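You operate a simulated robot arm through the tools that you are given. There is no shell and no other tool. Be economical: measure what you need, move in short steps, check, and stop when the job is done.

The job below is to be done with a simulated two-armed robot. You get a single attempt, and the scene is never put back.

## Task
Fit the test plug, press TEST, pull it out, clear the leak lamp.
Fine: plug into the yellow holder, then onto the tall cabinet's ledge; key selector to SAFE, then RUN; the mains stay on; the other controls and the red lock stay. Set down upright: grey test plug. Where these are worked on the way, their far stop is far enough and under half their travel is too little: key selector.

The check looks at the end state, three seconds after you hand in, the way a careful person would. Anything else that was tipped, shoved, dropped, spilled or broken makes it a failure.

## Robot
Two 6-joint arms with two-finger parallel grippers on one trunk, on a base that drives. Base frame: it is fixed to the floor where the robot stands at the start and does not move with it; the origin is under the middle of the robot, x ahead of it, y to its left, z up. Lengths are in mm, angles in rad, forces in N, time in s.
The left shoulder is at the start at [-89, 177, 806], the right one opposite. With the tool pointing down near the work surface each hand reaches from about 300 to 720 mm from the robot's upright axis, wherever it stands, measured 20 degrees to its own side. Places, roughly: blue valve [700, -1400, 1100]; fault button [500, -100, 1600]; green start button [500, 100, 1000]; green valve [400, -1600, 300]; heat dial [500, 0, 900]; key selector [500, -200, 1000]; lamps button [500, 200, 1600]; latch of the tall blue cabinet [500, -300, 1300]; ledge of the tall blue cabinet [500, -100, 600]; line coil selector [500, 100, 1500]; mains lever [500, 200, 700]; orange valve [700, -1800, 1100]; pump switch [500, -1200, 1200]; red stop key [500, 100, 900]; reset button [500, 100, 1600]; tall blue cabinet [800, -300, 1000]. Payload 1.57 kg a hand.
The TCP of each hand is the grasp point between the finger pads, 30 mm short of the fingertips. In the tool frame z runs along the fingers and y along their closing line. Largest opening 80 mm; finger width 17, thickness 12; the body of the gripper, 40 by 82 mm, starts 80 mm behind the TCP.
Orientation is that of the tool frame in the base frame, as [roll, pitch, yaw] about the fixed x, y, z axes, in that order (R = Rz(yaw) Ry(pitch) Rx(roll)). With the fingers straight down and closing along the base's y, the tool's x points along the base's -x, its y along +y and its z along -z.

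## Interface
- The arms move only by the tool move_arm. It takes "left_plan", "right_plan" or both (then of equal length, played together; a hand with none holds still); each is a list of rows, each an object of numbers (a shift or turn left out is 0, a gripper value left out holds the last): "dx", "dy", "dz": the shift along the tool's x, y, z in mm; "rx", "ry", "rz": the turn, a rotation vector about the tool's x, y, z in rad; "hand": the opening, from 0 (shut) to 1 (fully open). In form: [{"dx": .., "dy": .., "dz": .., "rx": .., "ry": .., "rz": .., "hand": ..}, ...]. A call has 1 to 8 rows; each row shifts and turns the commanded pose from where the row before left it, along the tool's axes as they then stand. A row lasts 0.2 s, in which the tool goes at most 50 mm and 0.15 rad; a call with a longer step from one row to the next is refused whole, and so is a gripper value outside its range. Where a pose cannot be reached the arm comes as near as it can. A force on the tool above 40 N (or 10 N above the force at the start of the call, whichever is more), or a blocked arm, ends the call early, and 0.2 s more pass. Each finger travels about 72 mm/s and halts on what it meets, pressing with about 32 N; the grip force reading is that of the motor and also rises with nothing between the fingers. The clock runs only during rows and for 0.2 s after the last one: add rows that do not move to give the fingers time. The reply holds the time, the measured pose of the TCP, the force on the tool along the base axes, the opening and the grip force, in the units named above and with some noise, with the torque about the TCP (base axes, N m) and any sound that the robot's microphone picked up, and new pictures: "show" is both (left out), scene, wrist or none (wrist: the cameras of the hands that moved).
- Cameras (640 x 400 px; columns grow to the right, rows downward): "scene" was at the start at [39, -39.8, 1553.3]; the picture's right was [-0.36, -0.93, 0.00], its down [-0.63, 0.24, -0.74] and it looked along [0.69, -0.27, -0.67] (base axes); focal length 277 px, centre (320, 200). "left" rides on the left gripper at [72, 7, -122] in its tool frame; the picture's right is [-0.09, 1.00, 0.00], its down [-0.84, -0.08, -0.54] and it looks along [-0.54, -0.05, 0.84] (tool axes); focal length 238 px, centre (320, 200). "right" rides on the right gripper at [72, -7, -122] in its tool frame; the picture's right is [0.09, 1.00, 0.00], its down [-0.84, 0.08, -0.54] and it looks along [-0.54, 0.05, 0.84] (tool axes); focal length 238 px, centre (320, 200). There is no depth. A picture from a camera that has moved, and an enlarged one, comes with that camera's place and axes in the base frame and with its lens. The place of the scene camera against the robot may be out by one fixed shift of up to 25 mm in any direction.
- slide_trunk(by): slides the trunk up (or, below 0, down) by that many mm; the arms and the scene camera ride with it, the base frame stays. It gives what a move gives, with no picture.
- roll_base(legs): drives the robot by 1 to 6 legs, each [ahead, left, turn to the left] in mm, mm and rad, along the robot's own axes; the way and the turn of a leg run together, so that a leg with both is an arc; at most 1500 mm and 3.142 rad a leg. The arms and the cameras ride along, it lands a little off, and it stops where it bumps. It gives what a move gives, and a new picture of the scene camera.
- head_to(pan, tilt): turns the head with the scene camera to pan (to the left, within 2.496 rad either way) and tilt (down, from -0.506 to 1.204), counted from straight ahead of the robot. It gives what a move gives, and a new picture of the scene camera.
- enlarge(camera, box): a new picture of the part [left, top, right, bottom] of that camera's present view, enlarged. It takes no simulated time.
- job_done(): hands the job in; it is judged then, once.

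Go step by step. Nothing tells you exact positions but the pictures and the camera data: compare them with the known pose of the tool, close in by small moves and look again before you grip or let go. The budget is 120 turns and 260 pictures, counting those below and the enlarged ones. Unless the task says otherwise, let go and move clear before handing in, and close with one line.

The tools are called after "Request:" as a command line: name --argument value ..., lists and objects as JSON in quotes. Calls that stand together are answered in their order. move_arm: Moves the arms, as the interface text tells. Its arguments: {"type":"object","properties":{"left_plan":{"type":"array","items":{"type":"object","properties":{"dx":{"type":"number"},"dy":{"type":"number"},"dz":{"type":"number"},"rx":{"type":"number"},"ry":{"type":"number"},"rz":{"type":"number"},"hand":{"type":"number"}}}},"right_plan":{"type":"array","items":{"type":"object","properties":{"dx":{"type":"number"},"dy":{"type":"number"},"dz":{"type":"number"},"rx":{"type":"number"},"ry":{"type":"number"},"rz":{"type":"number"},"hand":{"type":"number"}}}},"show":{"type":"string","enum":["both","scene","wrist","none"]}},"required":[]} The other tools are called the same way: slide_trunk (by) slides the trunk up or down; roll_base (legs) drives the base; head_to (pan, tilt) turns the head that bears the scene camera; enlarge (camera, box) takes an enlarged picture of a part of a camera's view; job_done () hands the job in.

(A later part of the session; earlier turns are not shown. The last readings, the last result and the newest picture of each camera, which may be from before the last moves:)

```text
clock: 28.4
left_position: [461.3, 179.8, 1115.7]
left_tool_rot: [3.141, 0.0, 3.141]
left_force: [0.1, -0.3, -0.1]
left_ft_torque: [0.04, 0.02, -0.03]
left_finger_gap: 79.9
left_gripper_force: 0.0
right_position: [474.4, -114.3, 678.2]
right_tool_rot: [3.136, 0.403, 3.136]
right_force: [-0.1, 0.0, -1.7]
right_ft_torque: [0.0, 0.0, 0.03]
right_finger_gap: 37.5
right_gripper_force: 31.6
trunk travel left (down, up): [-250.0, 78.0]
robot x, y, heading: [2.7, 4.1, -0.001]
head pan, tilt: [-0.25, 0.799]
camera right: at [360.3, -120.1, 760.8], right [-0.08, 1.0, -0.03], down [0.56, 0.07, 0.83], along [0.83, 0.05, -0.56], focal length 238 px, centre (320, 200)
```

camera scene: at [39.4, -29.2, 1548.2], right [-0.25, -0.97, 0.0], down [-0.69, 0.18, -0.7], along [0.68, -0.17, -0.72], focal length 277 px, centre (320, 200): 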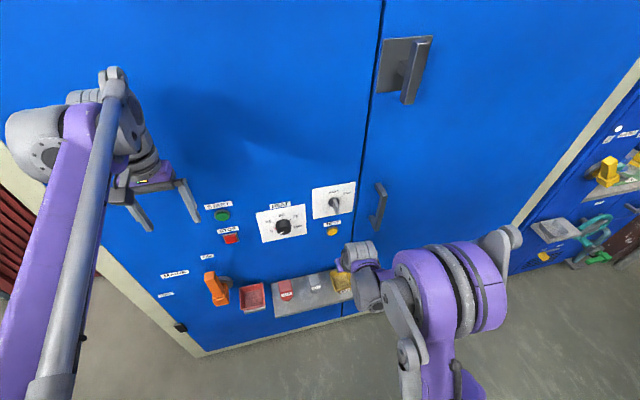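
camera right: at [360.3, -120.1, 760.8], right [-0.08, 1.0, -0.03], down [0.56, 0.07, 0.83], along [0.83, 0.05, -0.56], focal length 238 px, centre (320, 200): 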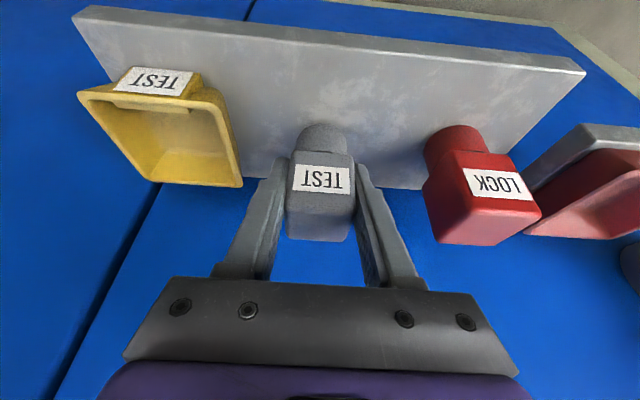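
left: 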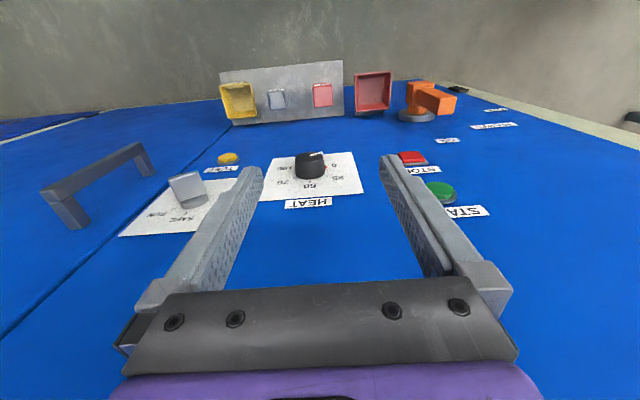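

Held now. Continue lifting gently and shift over the holder.

Request:
move_arm --right_plan '[{"dx": -4.7, "dz": -11}, {"dx": -4.7, "dz": -11}, {"dx": -4.7, "dz": -11}, {"dx": -4.7, "dz": -11}, {}]' --show "none"

Request:
move_arm --right_plan '[{"dy": -20}, {"dy": -20}, {"dy": -20}, {"dy": -20}, {"dy": -16}, {}]' --show "wrist"

Request:
enlarge --camera "right" --box '[220, 30, 460, 230]'

```text
clock: 29.6
left_position: [462.2, 179.3, 1115.9]
left_tool_rot: [3.141, -0.001, -3.141]
left_force: [0.8, 0.0, -0.1]
left_ft_torque: [0.02, -0.01, 0.0]
left_finger_gap: 80.1
left_gripper_force: 0.0
right_position: [475.0, -114.1, 725.6]
right_tool_rot: [3.136, 0.404, 3.141]
right_force: [-0.5, -0.1, -0.1]
right_ft_torque: [0.0, 0.0, -0.02]
right_finger_gap: 37.2
right_gripper_force: 32.3
trunk travel left (down, up): [-250.0, 78.0]
robot x, y, heading: [-0.8, -2.4, -0.001]
head pan, tilt: [-0.25, 0.799]
```

```text
clock: 31.0
left_position: [460.2, 180.0, 1115.0]
left_tool_rot: [3.14, 0.0, 3.141]
left_force: [-0.1, 0.8, 0.5]
left_ft_torque: [0.01, 0.01, -0.02]
left_finger_gap: 79.8
left_gripper_force: 0.0
right_position: [474.4, -211.0, 724.6]
right_tool_rot: [3.138, 0.404, 3.138]
right_force: [-0.3, 0.0, -1.5]
right_ft_torque: [0.01, 0.03, 0.01]
right_finger_gap: 37.6
right_gripper_force: 32.1
trunk travel left (down, up): [-250.0, 78.0]
robot x, y, heading: [0.0, 1.0, 0.001]
head pan, tilt: [-0.25, 0.799]
camera right: at [360.3, -216.0, 808.6], right [-0.08, 1.0, -0.03], down [0.56, 0.07, 0.83], along [0.83, 0.05, -0.56], focal length 238 px, centre (320, 200)
```

right: 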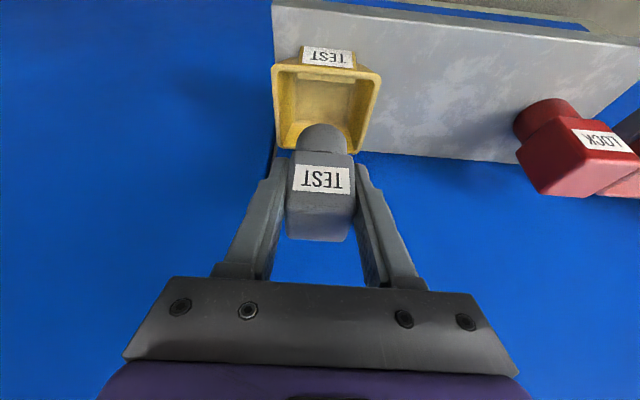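

```text
2.00 times, centred on (340, 130) of right
camera zoom: at [360.3, -216.0, 808.6], right [-0.08, 1.0, -0.03], down [0.56, 0.07, 0.83], along [0.83, 0.05, -0.56], focal length 477 px, centre (280, 340)
```

zoom: 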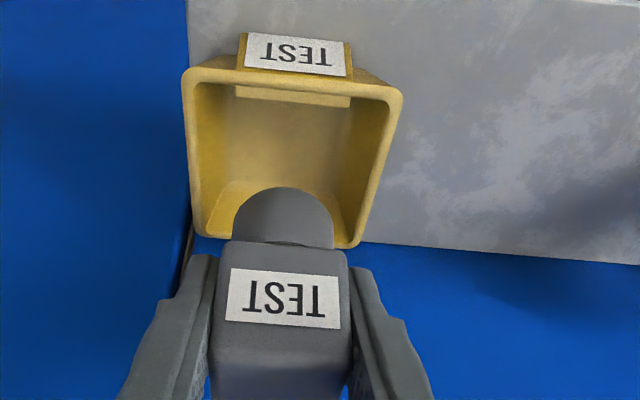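

Request:
move_arm --right_plan '[{"dx": -4.6, "dz": 1.9, "dy": 2.3}, {"dx": 4.3, "dz": 10.1}, {"dx": 4.3, "dz": 10.1}, {"dx": 4.3, "dz": 10.1}, {"dx": 4.2, "dz": 10.1}, {}]' --show "wrist"

Request:
enlarge --camera "right" --box '[220, 60, 460, 260]'

```text
clock: 32.4
left_position: [461.5, 179.3, 1115.6]
left_tool_rot: [-3.142, 0.0, -3.141]
left_force: [-0.1, 0.0, 0.6]
left_ft_torque: [0.0, -0.04, 0.01]
left_finger_gap: 79.8
left_gripper_force: 0.0
right_position: [479.5, -208.6, 681.6]
right_tool_rot: [3.136, 0.404, 3.139]
right_force: [0.3, 0.4, -1.8]
right_ft_torque: [0.0, 0.0, 0.0]
right_finger_gap: 37.4
right_gripper_force: 32.0
trunk travel left (down, up): [-250.0, 78.0]
robot x, y, heading: [2.7, -0.7, -0.002]
head pan, tilt: [-0.25, 0.799]
camera right: at [365.6, -213.7, 764.9], right [-0.08, 1.0, -0.03], down [0.56, 0.07, 0.83], along [0.83, 0.05, -0.56], focal length 238 px, centre (320, 200)
```

right: 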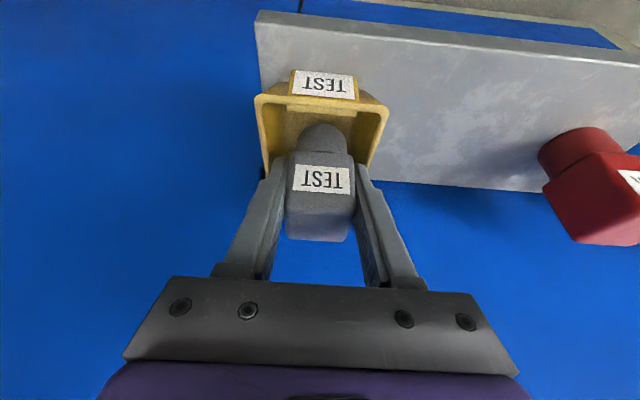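

```text
2.00 times, centred on (340, 160) of right
camera zoom: at [365.6, -213.7, 764.9], right [-0.08, 1.0, -0.03], down [0.56, 0.07, 0.83], along [0.83, 0.05, -0.56], focal length 477 px, centre (280, 280)
```

zoom: 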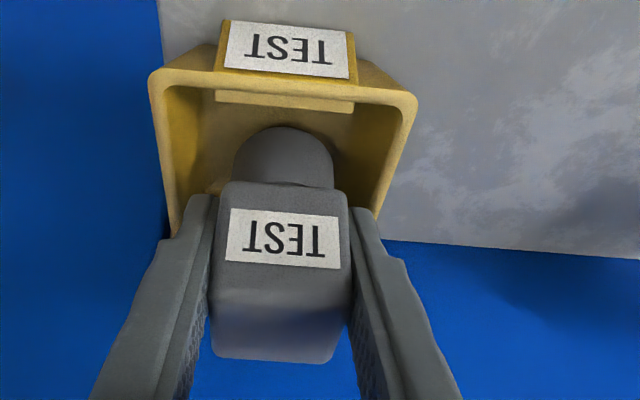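

Request:
move_arm --right_plan '[{"dx": 1.2, "dz": 2.8}, {"dx": 1.2, "dz": 2.8}, {}]' --show "none"

Request:
move_arm --right_plan '[{"dx": 1.2, "dz": 2.8}, {}]' --show "wrist"

```text
clock: 33.2
left_position: [461.1, 180.4, 1115.9]
left_tool_rot: [3.141, 0.001, -3.141]
left_force: [1.0, -1.0, 0.0]
left_ft_torque: [0.01, 0.01, 0.0]
left_finger_gap: 79.9
left_gripper_force: 0.0
right_position: [478.9, -209.3, 675.8]
right_tool_rot: [3.138, 0.403, 3.138]
right_force: [1.0, -8.4, 11.5]
right_ft_torque: [0.1, -0.06, -0.09]
right_finger_gap: 37.4
right_gripper_force: 31.8
trunk travel left (down, up): [-250.0, 78.0]
robot x, y, heading: [5.4, 1.1, 0.001]
head pan, tilt: [-0.25, 0.799]
```

```text
clock: 33.8
left_position: [459.9, 180.3, 1115.5]
left_tool_rot: [3.14, 0.001, 3.141]
left_force: [0.4, -0.2, -1.0]
left_ft_torque: [0.05, 0.01, 0.0]
left_finger_gap: 80.3
left_gripper_force: 0.0
right_position: [479.2, -208.6, 673.4]
right_tool_rot: [3.139, 0.406, 3.139]
right_force: [3.2, -17.8, 31.5]
right_ft_torque: [-0.37, -0.2, -0.13]
right_finger_gap: 37.1
right_gripper_force: 32.1
trunk travel left (down, up): [-250.0, 78.0]
robot x, y, heading: [4.2, -1.1, 0.0]
head pan, tilt: [-0.25, 0.799]
camera right: at [364.8, -214.7, 756.4], right [-0.08, 1.0, -0.03], down [0.55, 0.07, 0.83], along [0.83, 0.05, -0.56], focal length 238 px, centre (320, 200)
```

right: 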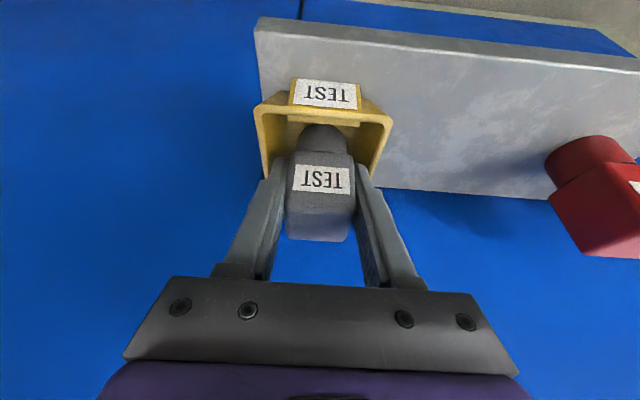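

Side force shows contact on the +y wall. I'll raise a little, shift -y 3 mm, and lower again.

Request:
move_arm --right_plan '[{"dx": -2, "dz": -4.6}, {"dy": -3}, {"dx": 0.8, "dz": 1.8}, {"dx": 0.8, "dz": 1.8}, {}]' --show "none"

Request:
enlarge --camera "right" --box '[220, 60, 460, 260]'

```text
clock: 35.0
left_position: [461.1, 181.2, 1115.4]
left_tool_rot: [-3.141, 0.0, 3.141]
left_force: [0.1, 0.8, 0.5]
left_ft_torque: [0.0, 0.0, 0.04]
left_finger_gap: 80.3
left_gripper_force: 0.0
right_position: [479.4, -210.2, 673.1]
right_tool_rot: [3.137, 0.404, 3.139]
right_force: [0.2, 1.9, 4.6]
right_ft_torque: [0.01, -0.03, 0.03]
right_finger_gap: 37.2
right_gripper_force: 32.5
trunk travel left (down, up): [-250.0, 78.0]
robot x, y, heading: [0.2, -1.0, -0.0]
head pan, tilt: [-0.25, 0.799]
```

```text
2.00 times, centred on (340, 160) of right
camera zoom: at [365.1, -215.7, 756.9], right [-0.08, 1.0, -0.03], down [0.56, 0.07, 0.83], along [0.83, 0.05, -0.56], focal length 477 px, centre (280, 280)
```

zoom: 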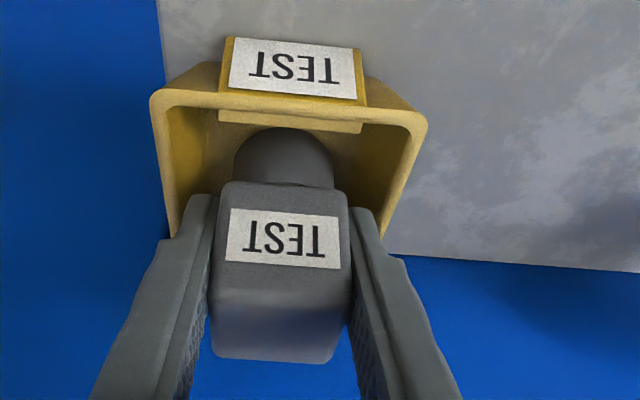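

Request:
move_arm --right_plan '[{"dx": 0.8, "dz": 1.8}, {"dx": 0.8, "dz": 1.8}, {}]' --show "none"

```text
clock: 35.8
left_position: [459.6, 180.8, 1116.2]
left_tool_rot: [-3.141, 0.003, -3.141]
left_force: [0.1, -1.4, 0.6]
left_ft_torque: [-0.02, -0.02, -0.01]
left_finger_gap: 80.1
left_gripper_force: 0.0
right_position: [477.9, -210.4, 670.5]
right_tool_rot: [3.138, 0.406, 3.14]
right_force: [2.9, 1.4, 34.0]
right_ft_torque: [0.29, -0.15, -0.04]
right_finger_gap: 37.8
right_gripper_force: 32.4
trunk travel left (down, up): [-250.0, 78.0]
robot x, y, heading: [-1.0, -0.2, -0.001]
head pan, tilt: [-0.25, 0.799]
```

Floor contact. I'll relax the pressure, open a few mm, and look.

Request:
move_arm --right_plan '[{"dx": -0.8, "dz": -1.8}, {"hand": 0.53}, {}, {}]' --show "wrist"

Request:
move_arm --right_plan '[{"dx": -4.7, "dz": -11}, {"dx": -4.7, "dz": -11}, {"hand": 1, "dx": -4.7, "dz": -11}, {"dx": -4.7, "dz": -11}, {"dx": -4.7, "dz": -11}, {}]' --show "wrist"

Request:
enlarge --camera "right" --box '[200, 20, 440, 220]'

```text
clock: 36.8
left_position: [461.6, 180.9, 1116.3]
left_tool_rot: [-3.141, -0.001, -3.141]
left_force: [0.3, -0.1, -0.2]
left_ft_torque: [0.0, -0.02, -0.02]
left_finger_gap: 79.8
left_gripper_force: 0.0
right_position: [479.1, -211.1, 672.9]
right_tool_rot: [3.135, 0.402, 3.138]
right_force: [-2.8, 2.4, -1.5]
right_ft_torque: [0.12, 0.08, -0.04]
right_finger_gap: 38.5
right_gripper_force: 0.1
trunk travel left (down, up): [-250.0, 78.0]
robot x, y, heading: [2.1, 1.7, -0.003]
head pan, tilt: [-0.25, 0.799]
camera right: at [365.4, -216.3, 754.7], right [-0.08, 1.0, -0.03], down [0.56, 0.07, 0.83], along [0.83, 0.05, -0.56], focal length 238 px, centre (320, 200)
```

right: 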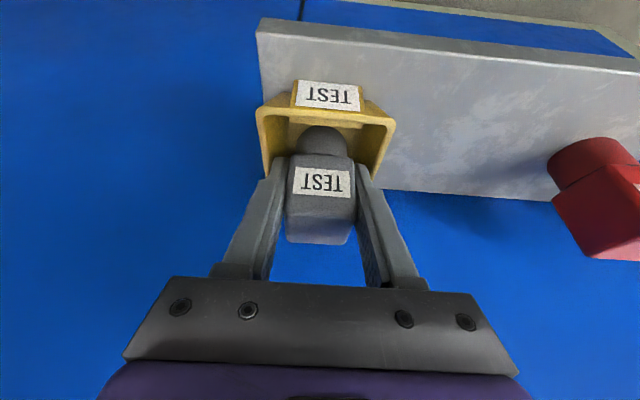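

```text
clock: 38.2
left_position: [461.2, 181.3, 1115.4]
left_tool_rot: [-3.14, 0.0, 3.14]
left_force: [0.2, 0.2, 0.1]
left_ft_torque: [-0.01, 0.04, -0.05]
left_finger_gap: 80.1
left_gripper_force: 0.2
right_position: [479.1, -211.2, 730.7]
right_tool_rot: [3.137, 0.404, 3.139]
right_force: [-0.8, 0.3, 0.6]
right_ft_torque: [-0.02, 0.03, -0.01]
right_finger_gap: 80.0
right_gripper_force: 0.2
trunk travel left (down, up): [-250.0, 78.0]
robot x, y, heading: [-2.3, -3.9, -0.002]
head pan, tilt: [-0.25, 0.799]
camera right: at [365.7, -217.1, 814.1], right [-0.08, 1.0, -0.03], down [0.56, 0.07, 0.83], along [0.83, 0.05, -0.56], focal length 238 px, centre (320, 200)
```

right: 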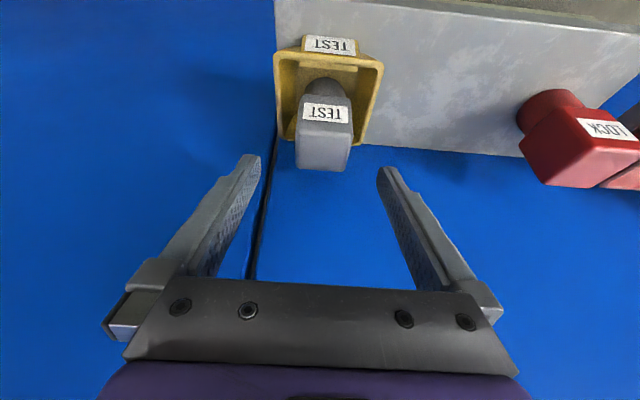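

```text
2.00 times, centred on (320, 120) of right
camera zoom: at [365.7, -217.1, 814.1], right [-0.08, 1.0, -0.03], down [0.56, 0.07, 0.83], along [0.83, 0.05, -0.56], focal length 477 px, centre (320, 360)
```

zoom: 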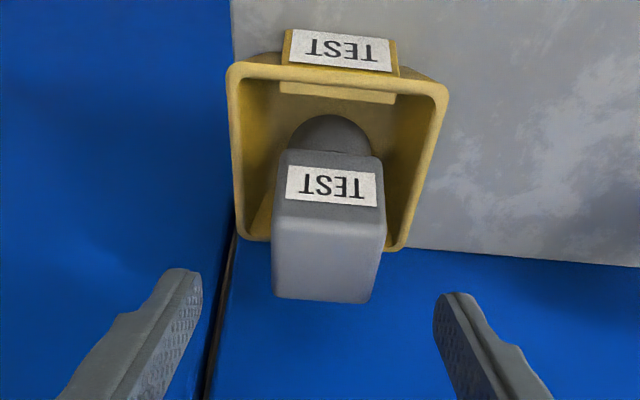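

Plug sits upright in the holder. Next I'll close the hand, point it forward and aim at TEST (about y=-183.5, z=853).

Request:
move_arm --right_plan '[{"dx": 6.6, "dz": -36, "dy": 6.9}, {"dx": 6.6, "dz": -36, "dy": 6.9}, {"dx": 6.6, "dz": -36, "dy": 6.9, "hand": 0}, {"dx": 6.6, "dz": -36, "dy": 6.9}, {"ry": -0.146}, {"ry": -0.146}, {"ry": -0.146}, {"ry": -0.146}]' --show "none"

Request:
move_arm --right_plan '[{"ry": -0.146}, {"ry": -0.146}, {"ry": -0.146}, {"ry": -0.146}, {}]' --show "wrist"

```text
clock: 40.0
left_position: [461.3, 180.3, 1115.0]
left_tool_rot: [-3.14, 0.0, 3.141]
left_force: [0.4, -0.4, 0.7]
left_ft_torque: [0.02, 0.01, 0.06]
left_finger_gap: 80.2
left_gripper_force: 0.0
right_position: [399.1, -184.5, 854.2]
right_tool_rot: [3.134, 0.987, 3.136]
right_force: [0.4, -0.1, 0.0]
right_ft_torque: [-0.03, 0.01, -0.02]
right_finger_gap: 0.0
right_gripper_force: 21.1
trunk travel left (down, up): [-250.0, 78.0]
robot x, y, heading: [3.1, -1.6, 0.001]
head pan, tilt: [-0.25, 0.799]
```

```text
clock: 41.2
left_position: [460.9, 181.3, 1114.6]
left_tool_rot: [-3.141, -0.001, 3.141]
left_force: [-0.5, 0.2, 0.6]
left_ft_torque: [0.01, 0.04, 0.02]
left_finger_gap: 80.0
left_gripper_force: 0.1
right_position: [433.3, -187.4, 926.8]
right_tool_rot: [3.116, 1.51, 3.1]
right_force: [0.3, -0.2, -0.7]
right_ft_torque: [-0.01, 0.0, 0.01]
right_finger_gap: 0.0
right_gripper_force: 21.0
right hand out of reach, approached as far as the arm can: row 2, 3, 4
trunk travel left (down, up): [-250.0, 78.0]
robot x, y, heading: [2.0, 2.4, 0.002]
head pan, tilt: [-0.25, 0.799]
camera right: at [307.4, -191.6, 861.2], right [0.01, 1.0, -0.09], down [-0.49, 0.08, 0.87], along [0.87, 0.04, 0.49], focal length 238 px, centre (320, 200)
```

right: 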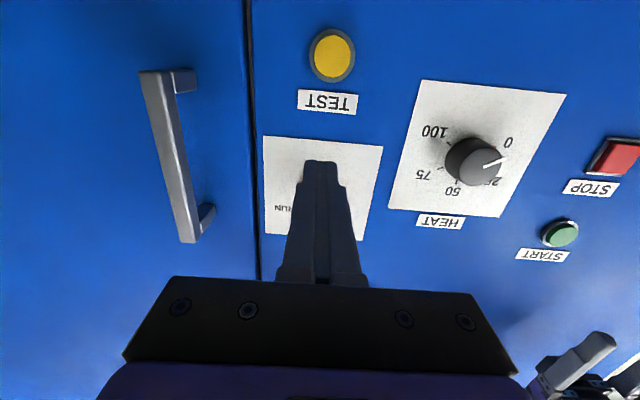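

That pose is out of the arm's reach, so I'll press with the hand at a slant instead. Going back to the reachable tilt.

Request:
move_arm --right_plan '[{"ry": 0.149}, {"ry": 0.149}, {"ry": 0.149}, {"ry": 0.14}, {}]' --show "wrist"

```text
clock: 42.4
left_position: [460.4, 180.3, 1115.8]
left_tool_rot: [3.14, 0.0, -3.141]
left_force: [-0.1, -0.2, -0.5]
left_ft_torque: [0.0, -0.02, -0.02]
left_finger_gap: 80.4
left_gripper_force: 0.1
right_position: [433.9, -188.5, 925.3]
right_tool_rot: [3.141, 0.985, 3.116]
right_force: [-0.2, 0.8, -0.6]
right_ft_torque: [-0.01, 0.01, -0.02]
right_finger_gap: 0.0
right_gripper_force: 20.9
right hand out of reach, approached as far as the arm can: row 1
trunk travel left (down, up): [-250.0, 78.0]
robot x, y, heading: [-0.2, 3.3, -0.0]
head pan, tilt: [-0.25, 0.799]
camera right: at [291.9, -189.7, 933.0], right [-0.03, 1.0, -0.08], down [0.01, 0.08, 1.0], along [1.0, 0.02, -0.02], focal length 238 px, centre (320, 200)
```

right: 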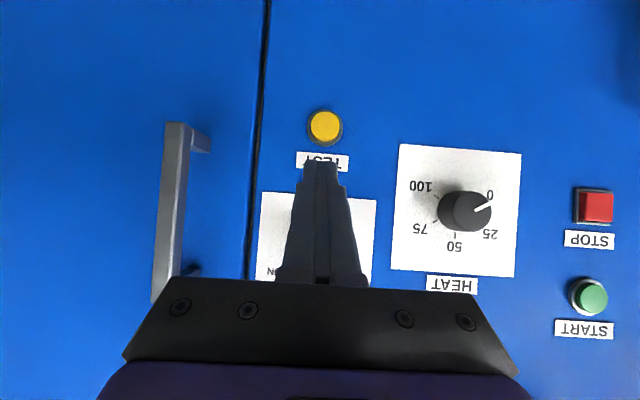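

Request:
move_arm --right_plan '[{"dx": 11.7, "dz": 38.4, "dy": 1.5}, {"dx": 11.7, "dz": 38.4, "dy": 1.5}, {}]' --show "wrist"

Request:
enlarge --camera "right" --box '[240, 60, 400, 190]'

```text
clock: 43.2
left_position: [459.9, 180.3, 1116.3]
left_tool_rot: [3.142, 0.001, 3.14]
left_force: [-1.0, 1.3, 0.0]
left_ft_torque: [0.01, -0.03, 0.01]
left_finger_gap: 79.8
left_gripper_force: 0.0
right_position: [485.0, -185.4, 865.4]
right_tool_rot: [3.141, 0.988, 3.115]
right_force: [-0.8, 0.4, -0.1]
right_ft_torque: [-0.01, -0.02, -0.01]
right_finger_gap: 0.2
right_gripper_force: 21.0
trunk travel left (down, up): [-250.0, 78.0]
robot x, y, heading: [-0.7, 1.7, -0.001]
head pan, tilt: [-0.25, 0.799]
camera right: at [342.6, -187.6, 870.7], right [-0.03, 1.0, -0.08], down [0.01, 0.08, 1.0], along [1.0, 0.02, -0.01], focal length 238 px, centre (320, 200)
```

right: 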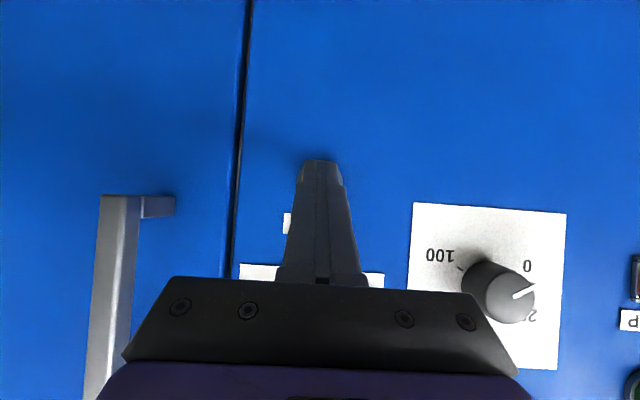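

```text
3.08 times, centred on (320, 125) of right
camera zoom: at [342.6, -187.6, 870.7], right [-0.03, 1.0, -0.08], down [0.01, 0.08, 1.0], along [1.0, 0.02, -0.01], focal length 733 px, centre (320, 431)
```

zoom: 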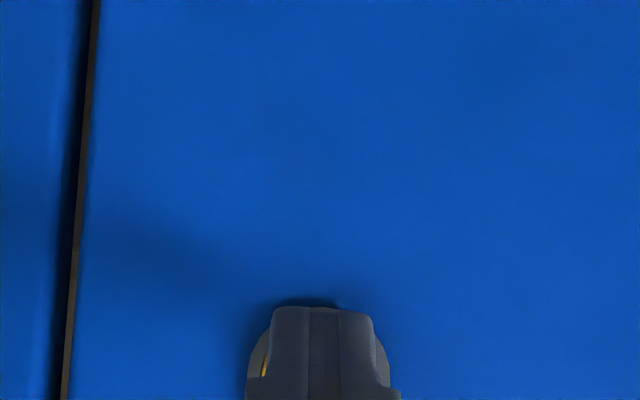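

Tip covers the button. Press forward in small steps.

Request:
move_arm --right_plan '[{"dx": -2.8, "dz": 4.2}, {"dx": -2.8, "dz": 4.2}, {"dx": -1.7, "dz": 2.5}, {}]' --show "none"

```text
clock: 44.2
left_position: [460.5, 179.7, 1114.5]
left_tool_rot: [-3.142, -0.001, 3.141]
left_force: [-0.5, -1.1, 0.2]
left_ft_torque: [0.02, 0.02, -0.01]
left_finger_gap: 80.0
left_gripper_force: 0.2
right_position: [497.9, -185.4, 863.2]
right_tool_rot: [-3.141, 0.985, 3.115]
right_force: [-0.9, 0.3, 0.4]
right_ft_torque: [0.05, 0.0, 0.01]
right_finger_gap: 0.3
right_gripper_force: 21.7
trunk travel left (down, up): [-250.0, 78.0]
robot x, y, heading: [-2.5, -0.4, 0.001]
head pan, tilt: [-0.25, 0.799]
```

Request:
move_arm --right_plan '[{"dx": -1.7, "dz": 2.5}, {"dx": -1.7, "dz": 2.5}, {"dx": -1.7, "dz": 2.5}, {}]' --show "none"

```text
clock: 45.2
left_position: [460.6, 182.6, 1115.6]
left_tool_rot: [-3.141, 0.0, -3.141]
left_force: [0.4, 0.2, 0.3]
left_ft_torque: [0.01, 0.03, 0.01]
left_finger_gap: 79.9
left_gripper_force: 0.0
right_position: [505.8, -186.8, 864.4]
right_tool_rot: [-3.14, 0.985, 3.115]
right_force: [-4.9, 1.1, -0.6]
right_ft_torque: [0.01, 0.03, 0.03]
right_finger_gap: 0.0
right_gripper_force: 21.3
trunk travel left (down, up): [-250.0, 78.0]
robot x, y, heading: [-1.8, 2.2, 0.002]
head pan, tilt: [-0.25, 0.799]
heard: click
```

A click was heard. I'll back off and look at the lamps.

Request:
move_arm --right_plan '[{"dx": 9, "dz": -13.5}, {"dx": 16, "dz": -25}, {"dx": 16, "dz": -25}]' --show "none"

Request:
head_to --pan 0.0 --tilt -0.1

```text
clock: 46.0
left_position: [461.5, 180.2, 1116.3]
left_tool_rot: [3.141, 0.0, -3.141]
left_force: [0.0, 0.0, -0.4]
left_ft_torque: [0.01, -0.03, 0.01]
left_finger_gap: 79.8
left_gripper_force: 0.1
right_position: [430.7, -185.0, 864.9]
right_tool_rot: [-3.141, 0.986, 3.116]
right_force: [0.0, -0.3, 0.0]
right_ft_torque: [0.0, 0.0, -0.04]
right_finger_gap: 0.1
right_gripper_force: 21.4
trunk travel left (down, up): [-250.0, 78.0]
robot x, y, heading: [-2.1, 0.9, 0.008]
head pan, tilt: [-0.25, 0.799]
```

```text
clock: 47.2
left_position: [460.4, 179.4, 1114.8]
left_tool_rot: [-3.141, 0.001, -3.141]
left_force: [0.8, -0.8, 0.0]
left_ft_torque: [0.0, 0.01, 0.02]
left_finger_gap: 80.1
left_gripper_force: 0.0
right_position: [431.9, -185.4, 865.0]
right_tool_rot: [-3.141, 0.987, 3.115]
right_force: [0.9, 0.1, 0.3]
right_ft_torque: [-0.01, 0.01, -0.01]
right_finger_gap: 0.1
right_gripper_force: 21.4
trunk travel left (down, up): [-250.0, 78.0]
robot x, y, heading: [3.4, -2.2, 0.0]
head pan, tilt: [0.0, -0.099]
camera scene: at [48.4, -9.7, 1629.0], right [0.0, -1.0, 0.0], down [0.1, 0.0, -1.0], along [1.0, 0.0, 0.1], focal length 277 px, centre (320, 200)
```

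scene: 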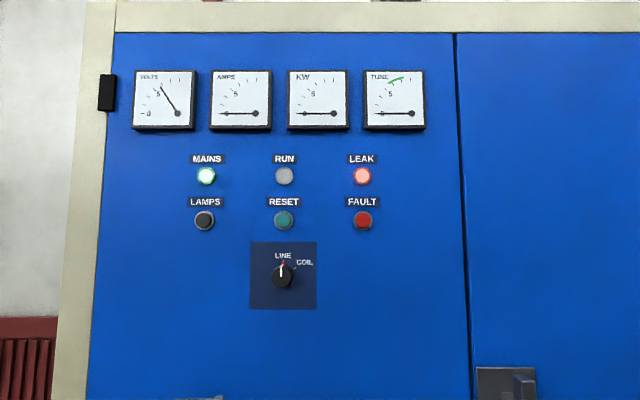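

LEAK lamp lit, so the test registered. Now I'll pull the plug: return over the holder with the hand open.

Request:
move_arm --right_plan '[{"ry": 0.146, "hand": 1}, {"ry": 0.146}, {"ry": 0.146}, {"ry": 0.146}, {"dx": 2.1, "dz": 35.7, "dy": -6.6}, {"dx": 2.1, "dz": 35.7, "dy": -6.6}, {"dx": 2.1, "dz": 35.7, "dy": -6.6}, {"dx": 2.0, "dz": 30, "dy": -6.6}]' --show "wrist"

Request:
enlarge --camera "right" --box '[200, 20, 440, 220]'

Request:
head_to --pan -0.25 --tilt 0.8

```text
clock: 49.0
left_position: [462.3, 179.9, 1115.2]
left_tool_rot: [-3.141, 0.0, 3.141]
left_force: [0.1, -0.2, 0.0]
left_ft_torque: [0.0, 0.0, 0.02]
left_finger_gap: 79.9
left_gripper_force: 0.0
right_position: [477.9, -212.5, 734.5]
right_tool_rot: [3.141, 0.402, 3.117]
right_force: [0.0, -0.3, 0.3]
right_ft_torque: [0.0, 0.01, 0.06]
right_finger_gap: 79.9
right_gripper_force: 0.0
trunk travel left (down, up): [-250.0, 78.0]
robot x, y, heading: [-0.2, -1.0, 0.0]
head pan, tilt: [0.0, -0.099]
camera right: at [363.9, -215.3, 817.9], right [-0.06, 1.0, -0.04], down [0.56, 0.06, 0.83], along [0.83, 0.03, -0.56], focal length 238 px, centre (320, 200)
```

right: 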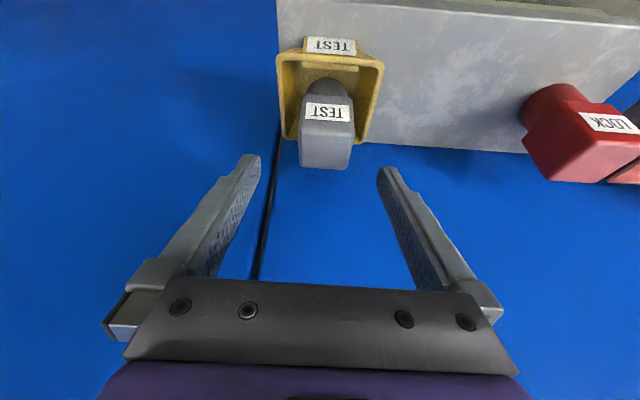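

```text
2.00 times, centred on (320, 120) of right
camera zoom: at [363.9, -215.3, 817.9], right [-0.06, 1.0, -0.04], down [0.56, 0.06, 0.83], along [0.83, 0.03, -0.56], focal length 477 px, centre (320, 360)
```

zoom: 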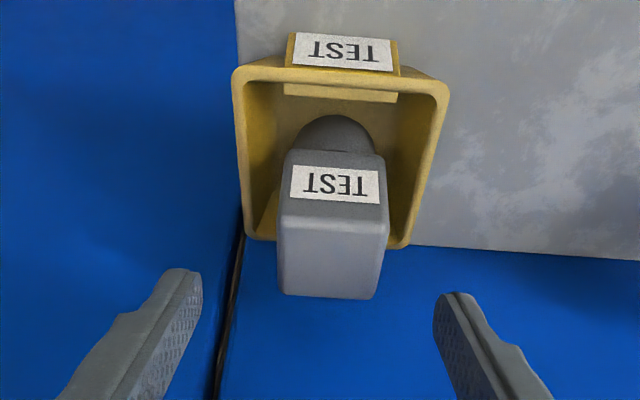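

```text
clock: 50.2
left_position: [461.2, 181.9, 1115.7]
left_tool_rot: [-3.141, -0.001, -3.14]
left_force: [0.2, 0.3, 0.0]
left_ft_torque: [0.0, 0.01, 0.04]
left_finger_gap: 79.9
left_gripper_force: 0.1
right_position: [476.5, -212.8, 735.5]
right_tool_rot: [-3.141, 0.402, 3.116]
right_force: [0.0, 0.9, -0.1]
right_ft_torque: [0.03, 0.01, 0.01]
right_finger_gap: 79.6
right_gripper_force: 0.1
trunk travel left (down, up): [-250.0, 78.0]
robot x, y, heading: [0.4, 1.1, -0.003]
head pan, tilt: [-0.25, 0.799]
camera scene: at [39.4, -29.6, 1548.2], right [-0.25, -0.97, 0.0], down [-0.69, 0.18, -0.7], along [0.68, -0.17, -0.72], focal length 277 px, centre (320, 200)
```

scene: 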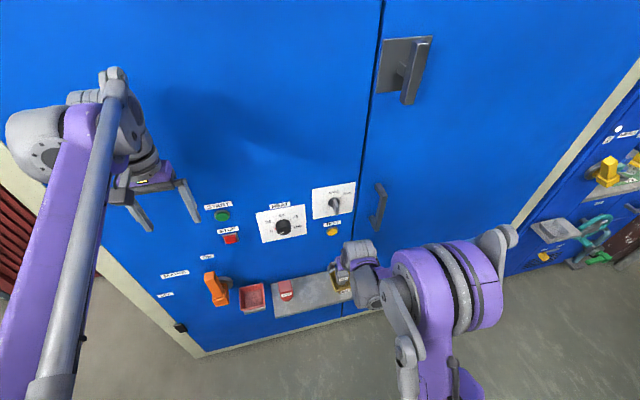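

Request:
move_arm --right_plan '[{"rz": -0.025, "dy": 2.5}, {"dx": 9.8, "dz": 25.7}, {"dx": 9.8, "dz": 25.7}, {}, {"hand": 0}, {}, {}, {}]' --show "wrist"

```text
clock: 52.0
left_position: [461.8, 180.8, 1115.9]
left_tool_rot: [3.14, 0.0, -3.14]
left_force: [-0.3, -0.2, 0.2]
left_ft_torque: [0.01, -0.01, 0.0]
left_finger_gap: 80.3
left_gripper_force: 0.1
right_position: [479.8, -211.9, 680.0]
right_tool_rot: [-3.132, 0.402, -3.14]
right_force: [1.4, 1.3, -3.0]
right_ft_torque: [-0.01, -0.07, 0.17]
right_finger_gap: 75.3
right_gripper_force: 45.3
trunk travel left (down, up): [-250.0, 78.0]
robot x, y, heading: [0.4, 0.3, 0.001]
head pan, tilt: [-0.25, 0.799]
camera right: at [365.4, -214.5, 763.5], right [-0.08, 1.0, -0.05], down [0.56, 0.08, 0.82], along [0.82, 0.04, -0.56], focal length 238 px, centre (320, 200)
```

right: 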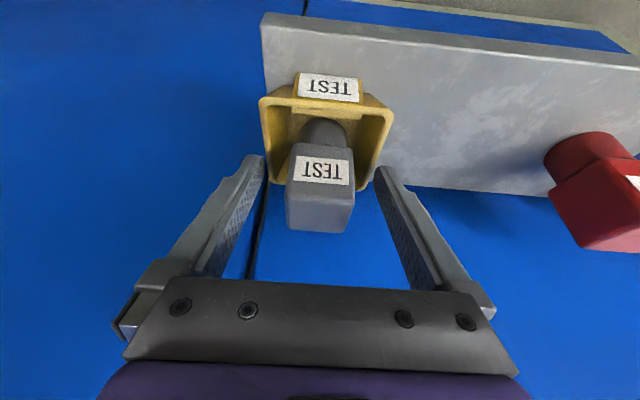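

The fingers met the holder rim. I'll open, rise 7 mm above the rim, and grip there.

Request:
move_arm --right_plan '[{"hand": 1}, {}, {"dx": -2.9, "dz": -6.7}, {"hand": 0.0}, {}, {}, {}, {}]' --show "wrist"

```text
clock: 53.8
left_position: [462.2, 180.7, 1115.2]
left_tool_rot: [-3.141, 0.001, -3.14]
left_force: [0.3, 0.1, 0.6]
left_ft_torque: [-0.01, 0.0, 0.03]
left_finger_gap: 79.8
left_gripper_force: 0.0
right_position: [480.9, -210.1, 687.2]
right_tool_rot: [-3.132, 0.402, -3.14]
right_force: [-0.6, 0.0, 1.1]
right_ft_torque: [0.07, 0.0, 0.03]
right_finger_gap: 37.1
right_gripper_force: 32.0
trunk travel left (down, up): [-250.0, 78.0]
robot x, y, heading: [-0.7, -2.8, -0.001]
head pan, tilt: [-0.25, 0.799]
camera right: at [365.2, -214.5, 771.3], right [-0.08, 1.0, -0.05], down [0.56, 0.08, 0.83], along [0.83, 0.04, -0.56], focal length 238 px, centre (320, 200)
```

right: 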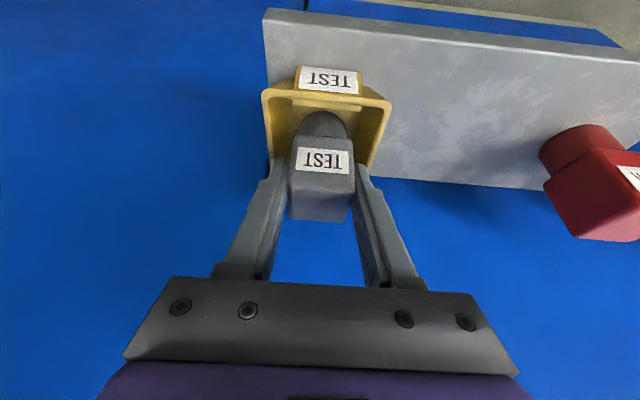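

Request:
move_arm --right_plan '[{"dx": -1.2, "dz": -2.8}, {"dx": -1.6, "dz": -3.7}, {"dx": -1.6, "dz": -3.7}, {"dx": -1.6, "dz": -3.7}, {"dx": -1.6, "dz": -3.7}, {"dx": -1.6, "dz": -3.7}, {}]' --show "wrist"

```text
clock: 55.4
left_position: [461.2, 179.5, 1115.0]
left_tool_rot: [-3.14, 0.0, 3.14]
left_force: [0.4, 0.8, 0.4]
left_ft_torque: [-0.01, 0.03, 0.04]
left_finger_gap: 79.8
left_gripper_force: 0.1
right_position: [478.0, -211.0, 712.1]
right_tool_rot: [-3.13, 0.401, -3.14]
right_force: [0.3, -0.3, -0.1]
right_ft_torque: [-0.03, 0.03, -0.03]
right_finger_gap: 37.4
right_gripper_force: 32.0
trunk travel left (down, up): [-250.0, 78.0]
robot x, y, heading: [2.8, 0.4, -0.002]
head pan, tilt: [-0.25, 0.799]
camera right: at [365.3, -214.8, 795.1], right [-0.08, 1.0, -0.05], down [0.56, 0.08, 0.82], along [0.83, 0.04, -0.56], focal length 238 px, centre (320, 200)
```

right: 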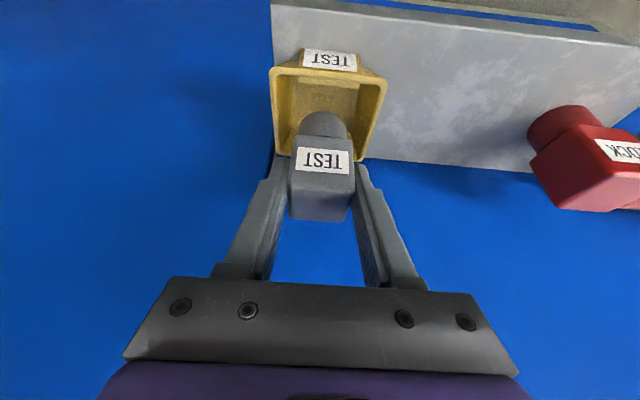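

Held. Lift more and move back over the plug's ledge spot.

Request:
move_arm --right_plan '[{"dx": -3.5, "dz": -8.3}, {"dx": -3.5, "dz": -8.3}, {"dx": -3.5, "dz": -8.3}, {"dx": -3.5, "dz": -8.3}, {"dy": 10}, {"dy": 20}, {"dy": 20}, {"dy": 20}]' --show "none"

Request:
move_arm --right_plan '[{"dy": 18}, {"dy": 10}, {}]' --show "wrist"

Request:
enlarge --camera "right" --box '[180, 40, 460, 260]'

```text
clock: 57.2
left_position: [461.7, 180.5, 1115.6]
left_tool_rot: [-3.14, 0.001, -3.141]
left_force: [-0.1, -0.5, 0.3]
left_ft_torque: [0.02, -0.01, -0.01]
left_finger_gap: 80.1
left_gripper_force: 0.0
right_position: [479.0, -138.4, 748.3]
right_tool_rot: [-3.128, 0.401, 3.141]
right_force: [-0.3, -0.3, -1.1]
right_ft_torque: [-0.01, 0.01, 0.02]
right_finger_gap: 37.2
right_gripper_force: 31.4
trunk travel left (down, up): [-250.0, 78.0]
robot x, y, heading: [-1.0, -3.0, -0.002]
head pan, tilt: [-0.25, 0.799]
```

```text
clock: 58.0
left_position: [462.4, 180.5, 1115.5]
left_tool_rot: [-3.141, 0.0, 3.141]
left_force: [-0.2, -0.3, -0.6]
left_ft_torque: [-0.01, 0.0, -0.01]
left_finger_gap: 80.2
left_gripper_force: 0.2
right_position: [479.2, -112.5, 745.6]
right_tool_rot: [-3.13, 0.4, -3.141]
right_force: [-0.3, 0.3, -1.0]
right_ft_torque: [0.03, -0.01, -0.02]
right_finger_gap: 37.3
right_gripper_force: 32.2
trunk travel left (down, up): [-250.0, 78.0]
robot x, y, heading: [1.2, 1.2, 0.001]
head pan, tilt: [-0.25, 0.799]
camera right: at [365.2, -116.2, 829.8], right [-0.08, 1.0, -0.05], down [0.56, 0.08, 0.82], along [0.83, 0.04, -0.56], focal length 238 px, centre (320, 200)
```

right: 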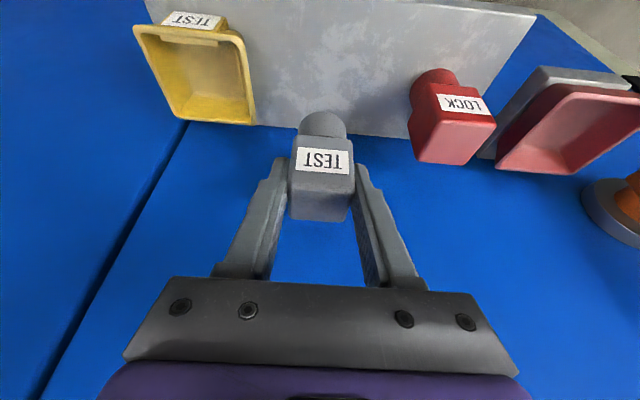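

```text
1.82 times, centred on (320, 150) of right
camera zoom: at [365.2, -116.2, 829.8], right [-0.08, 1.0, -0.05], down [0.56, 0.08, 0.82], along [0.83, 0.04, -0.56], focal length 433 px, centre (320, 291)
```

zoom: 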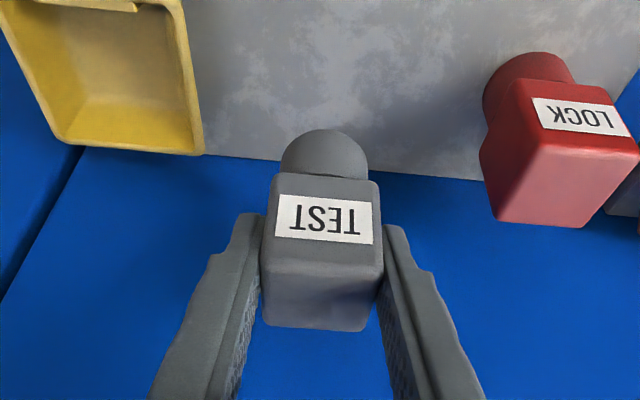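

Request:
move_arm --right_plan '[{"dx": 3.7, "dz": 8.75}, {"dx": 3.7, "dz": 8.75}, {"dx": 3.7, "dz": 8.75}, {"dx": 3.7, "dz": 8.75}, {"dx": 3.7, "dz": 8.75}, {"dx": 2.5, "dz": 5.8}, {}]' --show "wrist"

```text
clock: 59.6
left_position: [460.2, 180.0, 1115.8]
left_tool_rot: [3.141, -0.001, 3.142]
left_force: [0.4, 0.2, -0.2]
left_ft_torque: [0.0, 0.0, -0.01]
left_finger_gap: 79.9
left_gripper_force: 0.0
right_position: [479.5, -113.9, 692.2]
right_tool_rot: [-3.132, 0.403, -3.14]
right_force: [0.5, 0.7, -1.1]
right_ft_torque: [-0.01, 0.01, 0.0]
right_finger_gap: 37.4
right_gripper_force: 32.4
trunk travel left (down, up): [-250.0, 78.0]
robot x, y, heading: [-4.1, 2.2, -0.002]
head pan, tilt: [-0.25, 0.799]
camera right: at [365.4, -116.5, 775.9], right [-0.08, 1.0, -0.05], down [0.56, 0.08, 0.82], along [0.83, 0.04, -0.56], focal length 238 px, centre (320, 200)
```

right: 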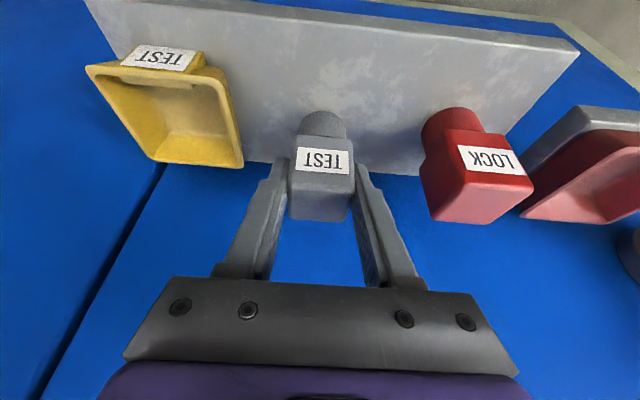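

Request:
move_arm --right_plan '[{"dx": 0.8, "dz": 1.8}, {"dx": 0.8, "dz": 1.8}, {"dx": 0.8, "dz": 1.8}, {}]' --show "none"

```text
clock: 60.6
left_position: [461.5, 179.6, 1114.9]
left_tool_rot: [3.141, -0.001, -3.141]
left_force: [0.9, -0.3, -0.1]
left_ft_torque: [-0.01, 0.01, 0.04]
left_finger_gap: 80.0
left_gripper_force: 0.0
right_position: [479.2, -113.2, 685.5]
right_tool_rot: [-3.131, 0.402, -3.137]
right_force: [-0.6, 0.0, -0.6]
right_ft_torque: [0.0, -0.05, -0.04]
right_finger_gap: 37.3
right_gripper_force: 32.3
trunk travel left (down, up): [-250.0, 78.0]
robot x, y, heading: [-2.4, -2.6, -0.003]
head pan, tilt: [-0.25, 0.799]
```

Request:
move_arm --right_plan '[{"dx": 0.6, "dz": 1.4}, {"dx": 0.6, "dz": 1.4}, {}]' --show "none"

```text
clock: 61.4
left_position: [461.9, 180.9, 1116.0]
left_tool_rot: [3.14, -0.001, 3.141]
left_force: [-0.1, 0.4, -0.8]
left_ft_torque: [0.03, -0.01, 0.01]
left_finger_gap: 80.1
left_gripper_force: 0.0
right_position: [479.1, -113.5, 684.0]
right_tool_rot: [-3.131, 0.4, -3.14]
right_force: [-0.5, 0.0, -0.5]
right_ft_torque: [0.0, 0.01, 0.0]
right_finger_gap: 37.2
right_gripper_force: 32.5
trunk travel left (down, up): [-250.0, 78.0]
robot x, y, heading: [1.3, 0.9, 0.0]
head pan, tilt: [-0.25, 0.799]
```

Request:
move_arm --right_plan '[{"dx": 0.6, "dz": 1.4}, {"dx": 0.6, "dz": 1.4}, {}]' --show "wrist"

Request:
enlarge --camera "right" --box '[220, 70, 420, 230]'

```text
clock: 62.2
left_position: [460.1, 180.4, 1115.8]
left_tool_rot: [-3.141, 0.003, -3.141]
left_force: [0.0, 0.5, 0.7]
left_ft_torque: [0.0, -0.01, 0.03]
left_finger_gap: 80.0
left_gripper_force: 0.1
right_position: [478.3, -113.3, 681.3]
right_tool_rot: [-3.13, 0.405, -3.14]
right_force: [1.1, -0.9, 21.3]
right_ft_torque: [0.14, -0.13, 0.01]
right_finger_gap: 37.6
right_gripper_force: 32.3
trunk travel left (down, up): [-250.0, 78.0]
robot x, y, heading: [0.3, -0.1, 0.003]
head pan, tilt: [-0.25, 0.799]
camera right: at [365.1, -116.8, 764.8], right [-0.08, 1.0, -0.05], down [0.56, 0.08, 0.83], along [0.83, 0.04, -0.56], focal length 238 px, centre (320, 200)
```

right: 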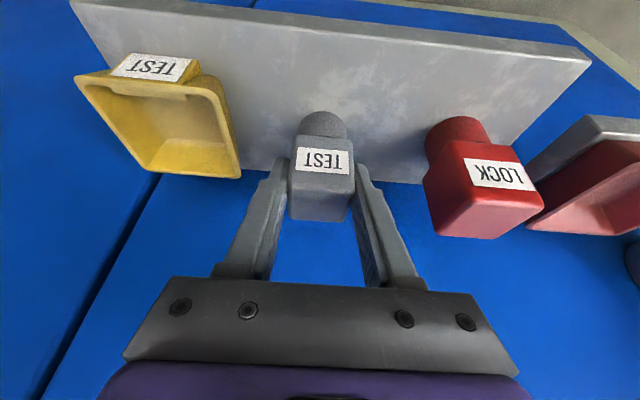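

```text
2.50 times, centred on (320, 150) of right
camera zoom: at [365.1, -116.8, 764.8], right [-0.08, 1.0, -0.05], down [0.56, 0.08, 0.83], along [0.83, 0.04, -0.56], focal length 596 px, centre (320, 325)
```

zoom: 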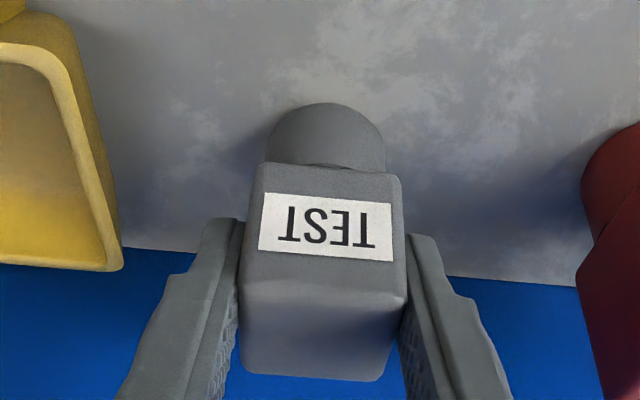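

On the ledge. I'll release, rise away, and check the plug and the lamps.

Request:
move_arm --right_plan '[{"dx": -0.5, "dz": -1.2}, {"hand": 1}, {}, {}, {}, {"dx": -8, "dz": -18.8}, {"dx": -15, "dz": -35}, {"dx": 0, "dz": -40}]' --show "wrist"

Request:
head_to --pan 0.0 --tilt -0.1

Request:
enlarge --camera "right" --box '[180, 40, 460, 220]'

```text
clock: 64.0
left_position: [460.4, 180.6, 1116.4]
left_tool_rot: [3.141, 0.002, 3.141]
left_force: [0.5, -0.2, -0.4]
left_ft_torque: [0.0, 0.01, 0.02]
left_finger_gap: 80.3
left_gripper_force: 0.0
right_position: [463.4, -112.5, 777.6]
right_tool_rot: [-3.131, 0.402, -3.141]
right_force: [0.4, -0.4, 0.5]
right_ft_torque: [0.0, -0.01, -0.01]
right_finger_gap: 80.1
right_gripper_force: 0.1
trunk travel left (down, up): [-250.0, 78.0]
robot x, y, heading: [-1.0, -1.7, -0.001]
head pan, tilt: [-0.25, 0.799]
camera right: at [349.2, -116.5, 861.6], right [-0.08, 1.0, -0.05], down [0.56, 0.08, 0.83], along [0.83, 0.04, -0.56], focal length 238 px, centre (320, 200)
```

right: 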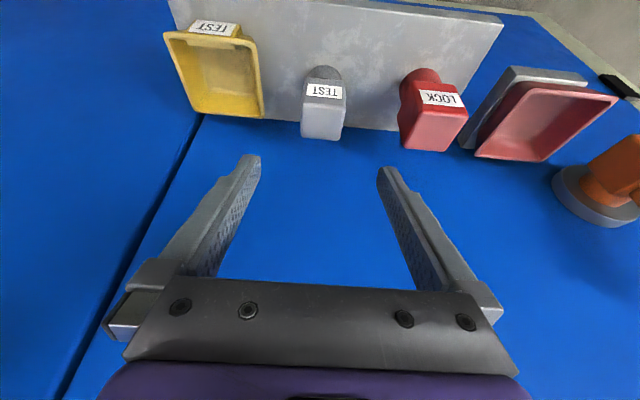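

```text
clock: 65.2
left_position: [461.9, 179.6, 1116.0]
left_tool_rot: [3.141, 0.0, -3.14]
left_force: [-0.2, 0.1, 0.4]
left_ft_torque: [-0.02, 0.02, 0.01]
left_finger_gap: 80.0
left_gripper_force: 0.0
right_position: [464.1, -112.5, 778.9]
right_tool_rot: [-3.13, 0.401, -3.139]
right_force: [0.6, 0.1, 0.4]
right_ft_torque: [-0.01, 0.0, 0.0]
right_finger_gap: 80.0
right_gripper_force: 0.0
trunk travel left (down, up): [-250.0, 78.0]
robot x, y, heading: [2.3, -0.2, 0.002]
head pan, tilt: [0.0, -0.099]
camera scene: at [48.4, -9.7, 1629.0], right [0.0, -1.0, 0.0], down [0.1, 0.0, -1.0], along [1.0, 0.0, 0.1], focal length 277 px, centre (320, 200)
```

scene: 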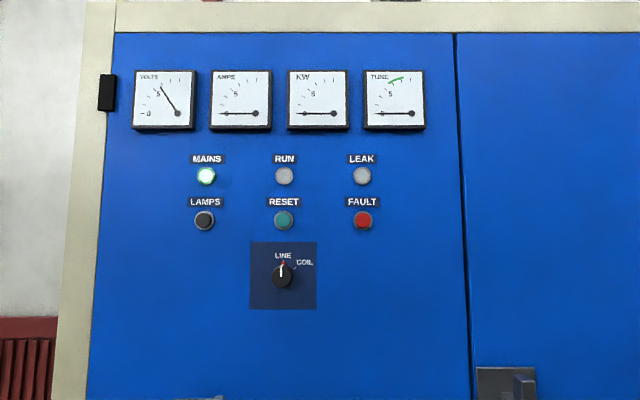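

```text
2.22 times, centred on (320, 130) of right
camera zoom: at [350.3, -116.4, 860.8], right [-0.08, 1.0, -0.05], down [0.56, 0.08, 0.82], along [0.83, 0.04, -0.56], focal length 530 px, centre (320, 356)
```

zoom: 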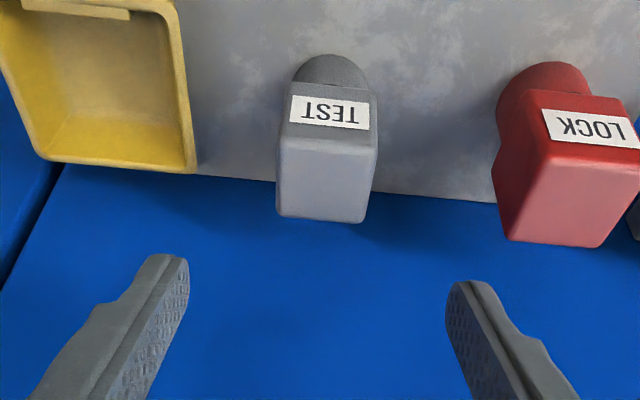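

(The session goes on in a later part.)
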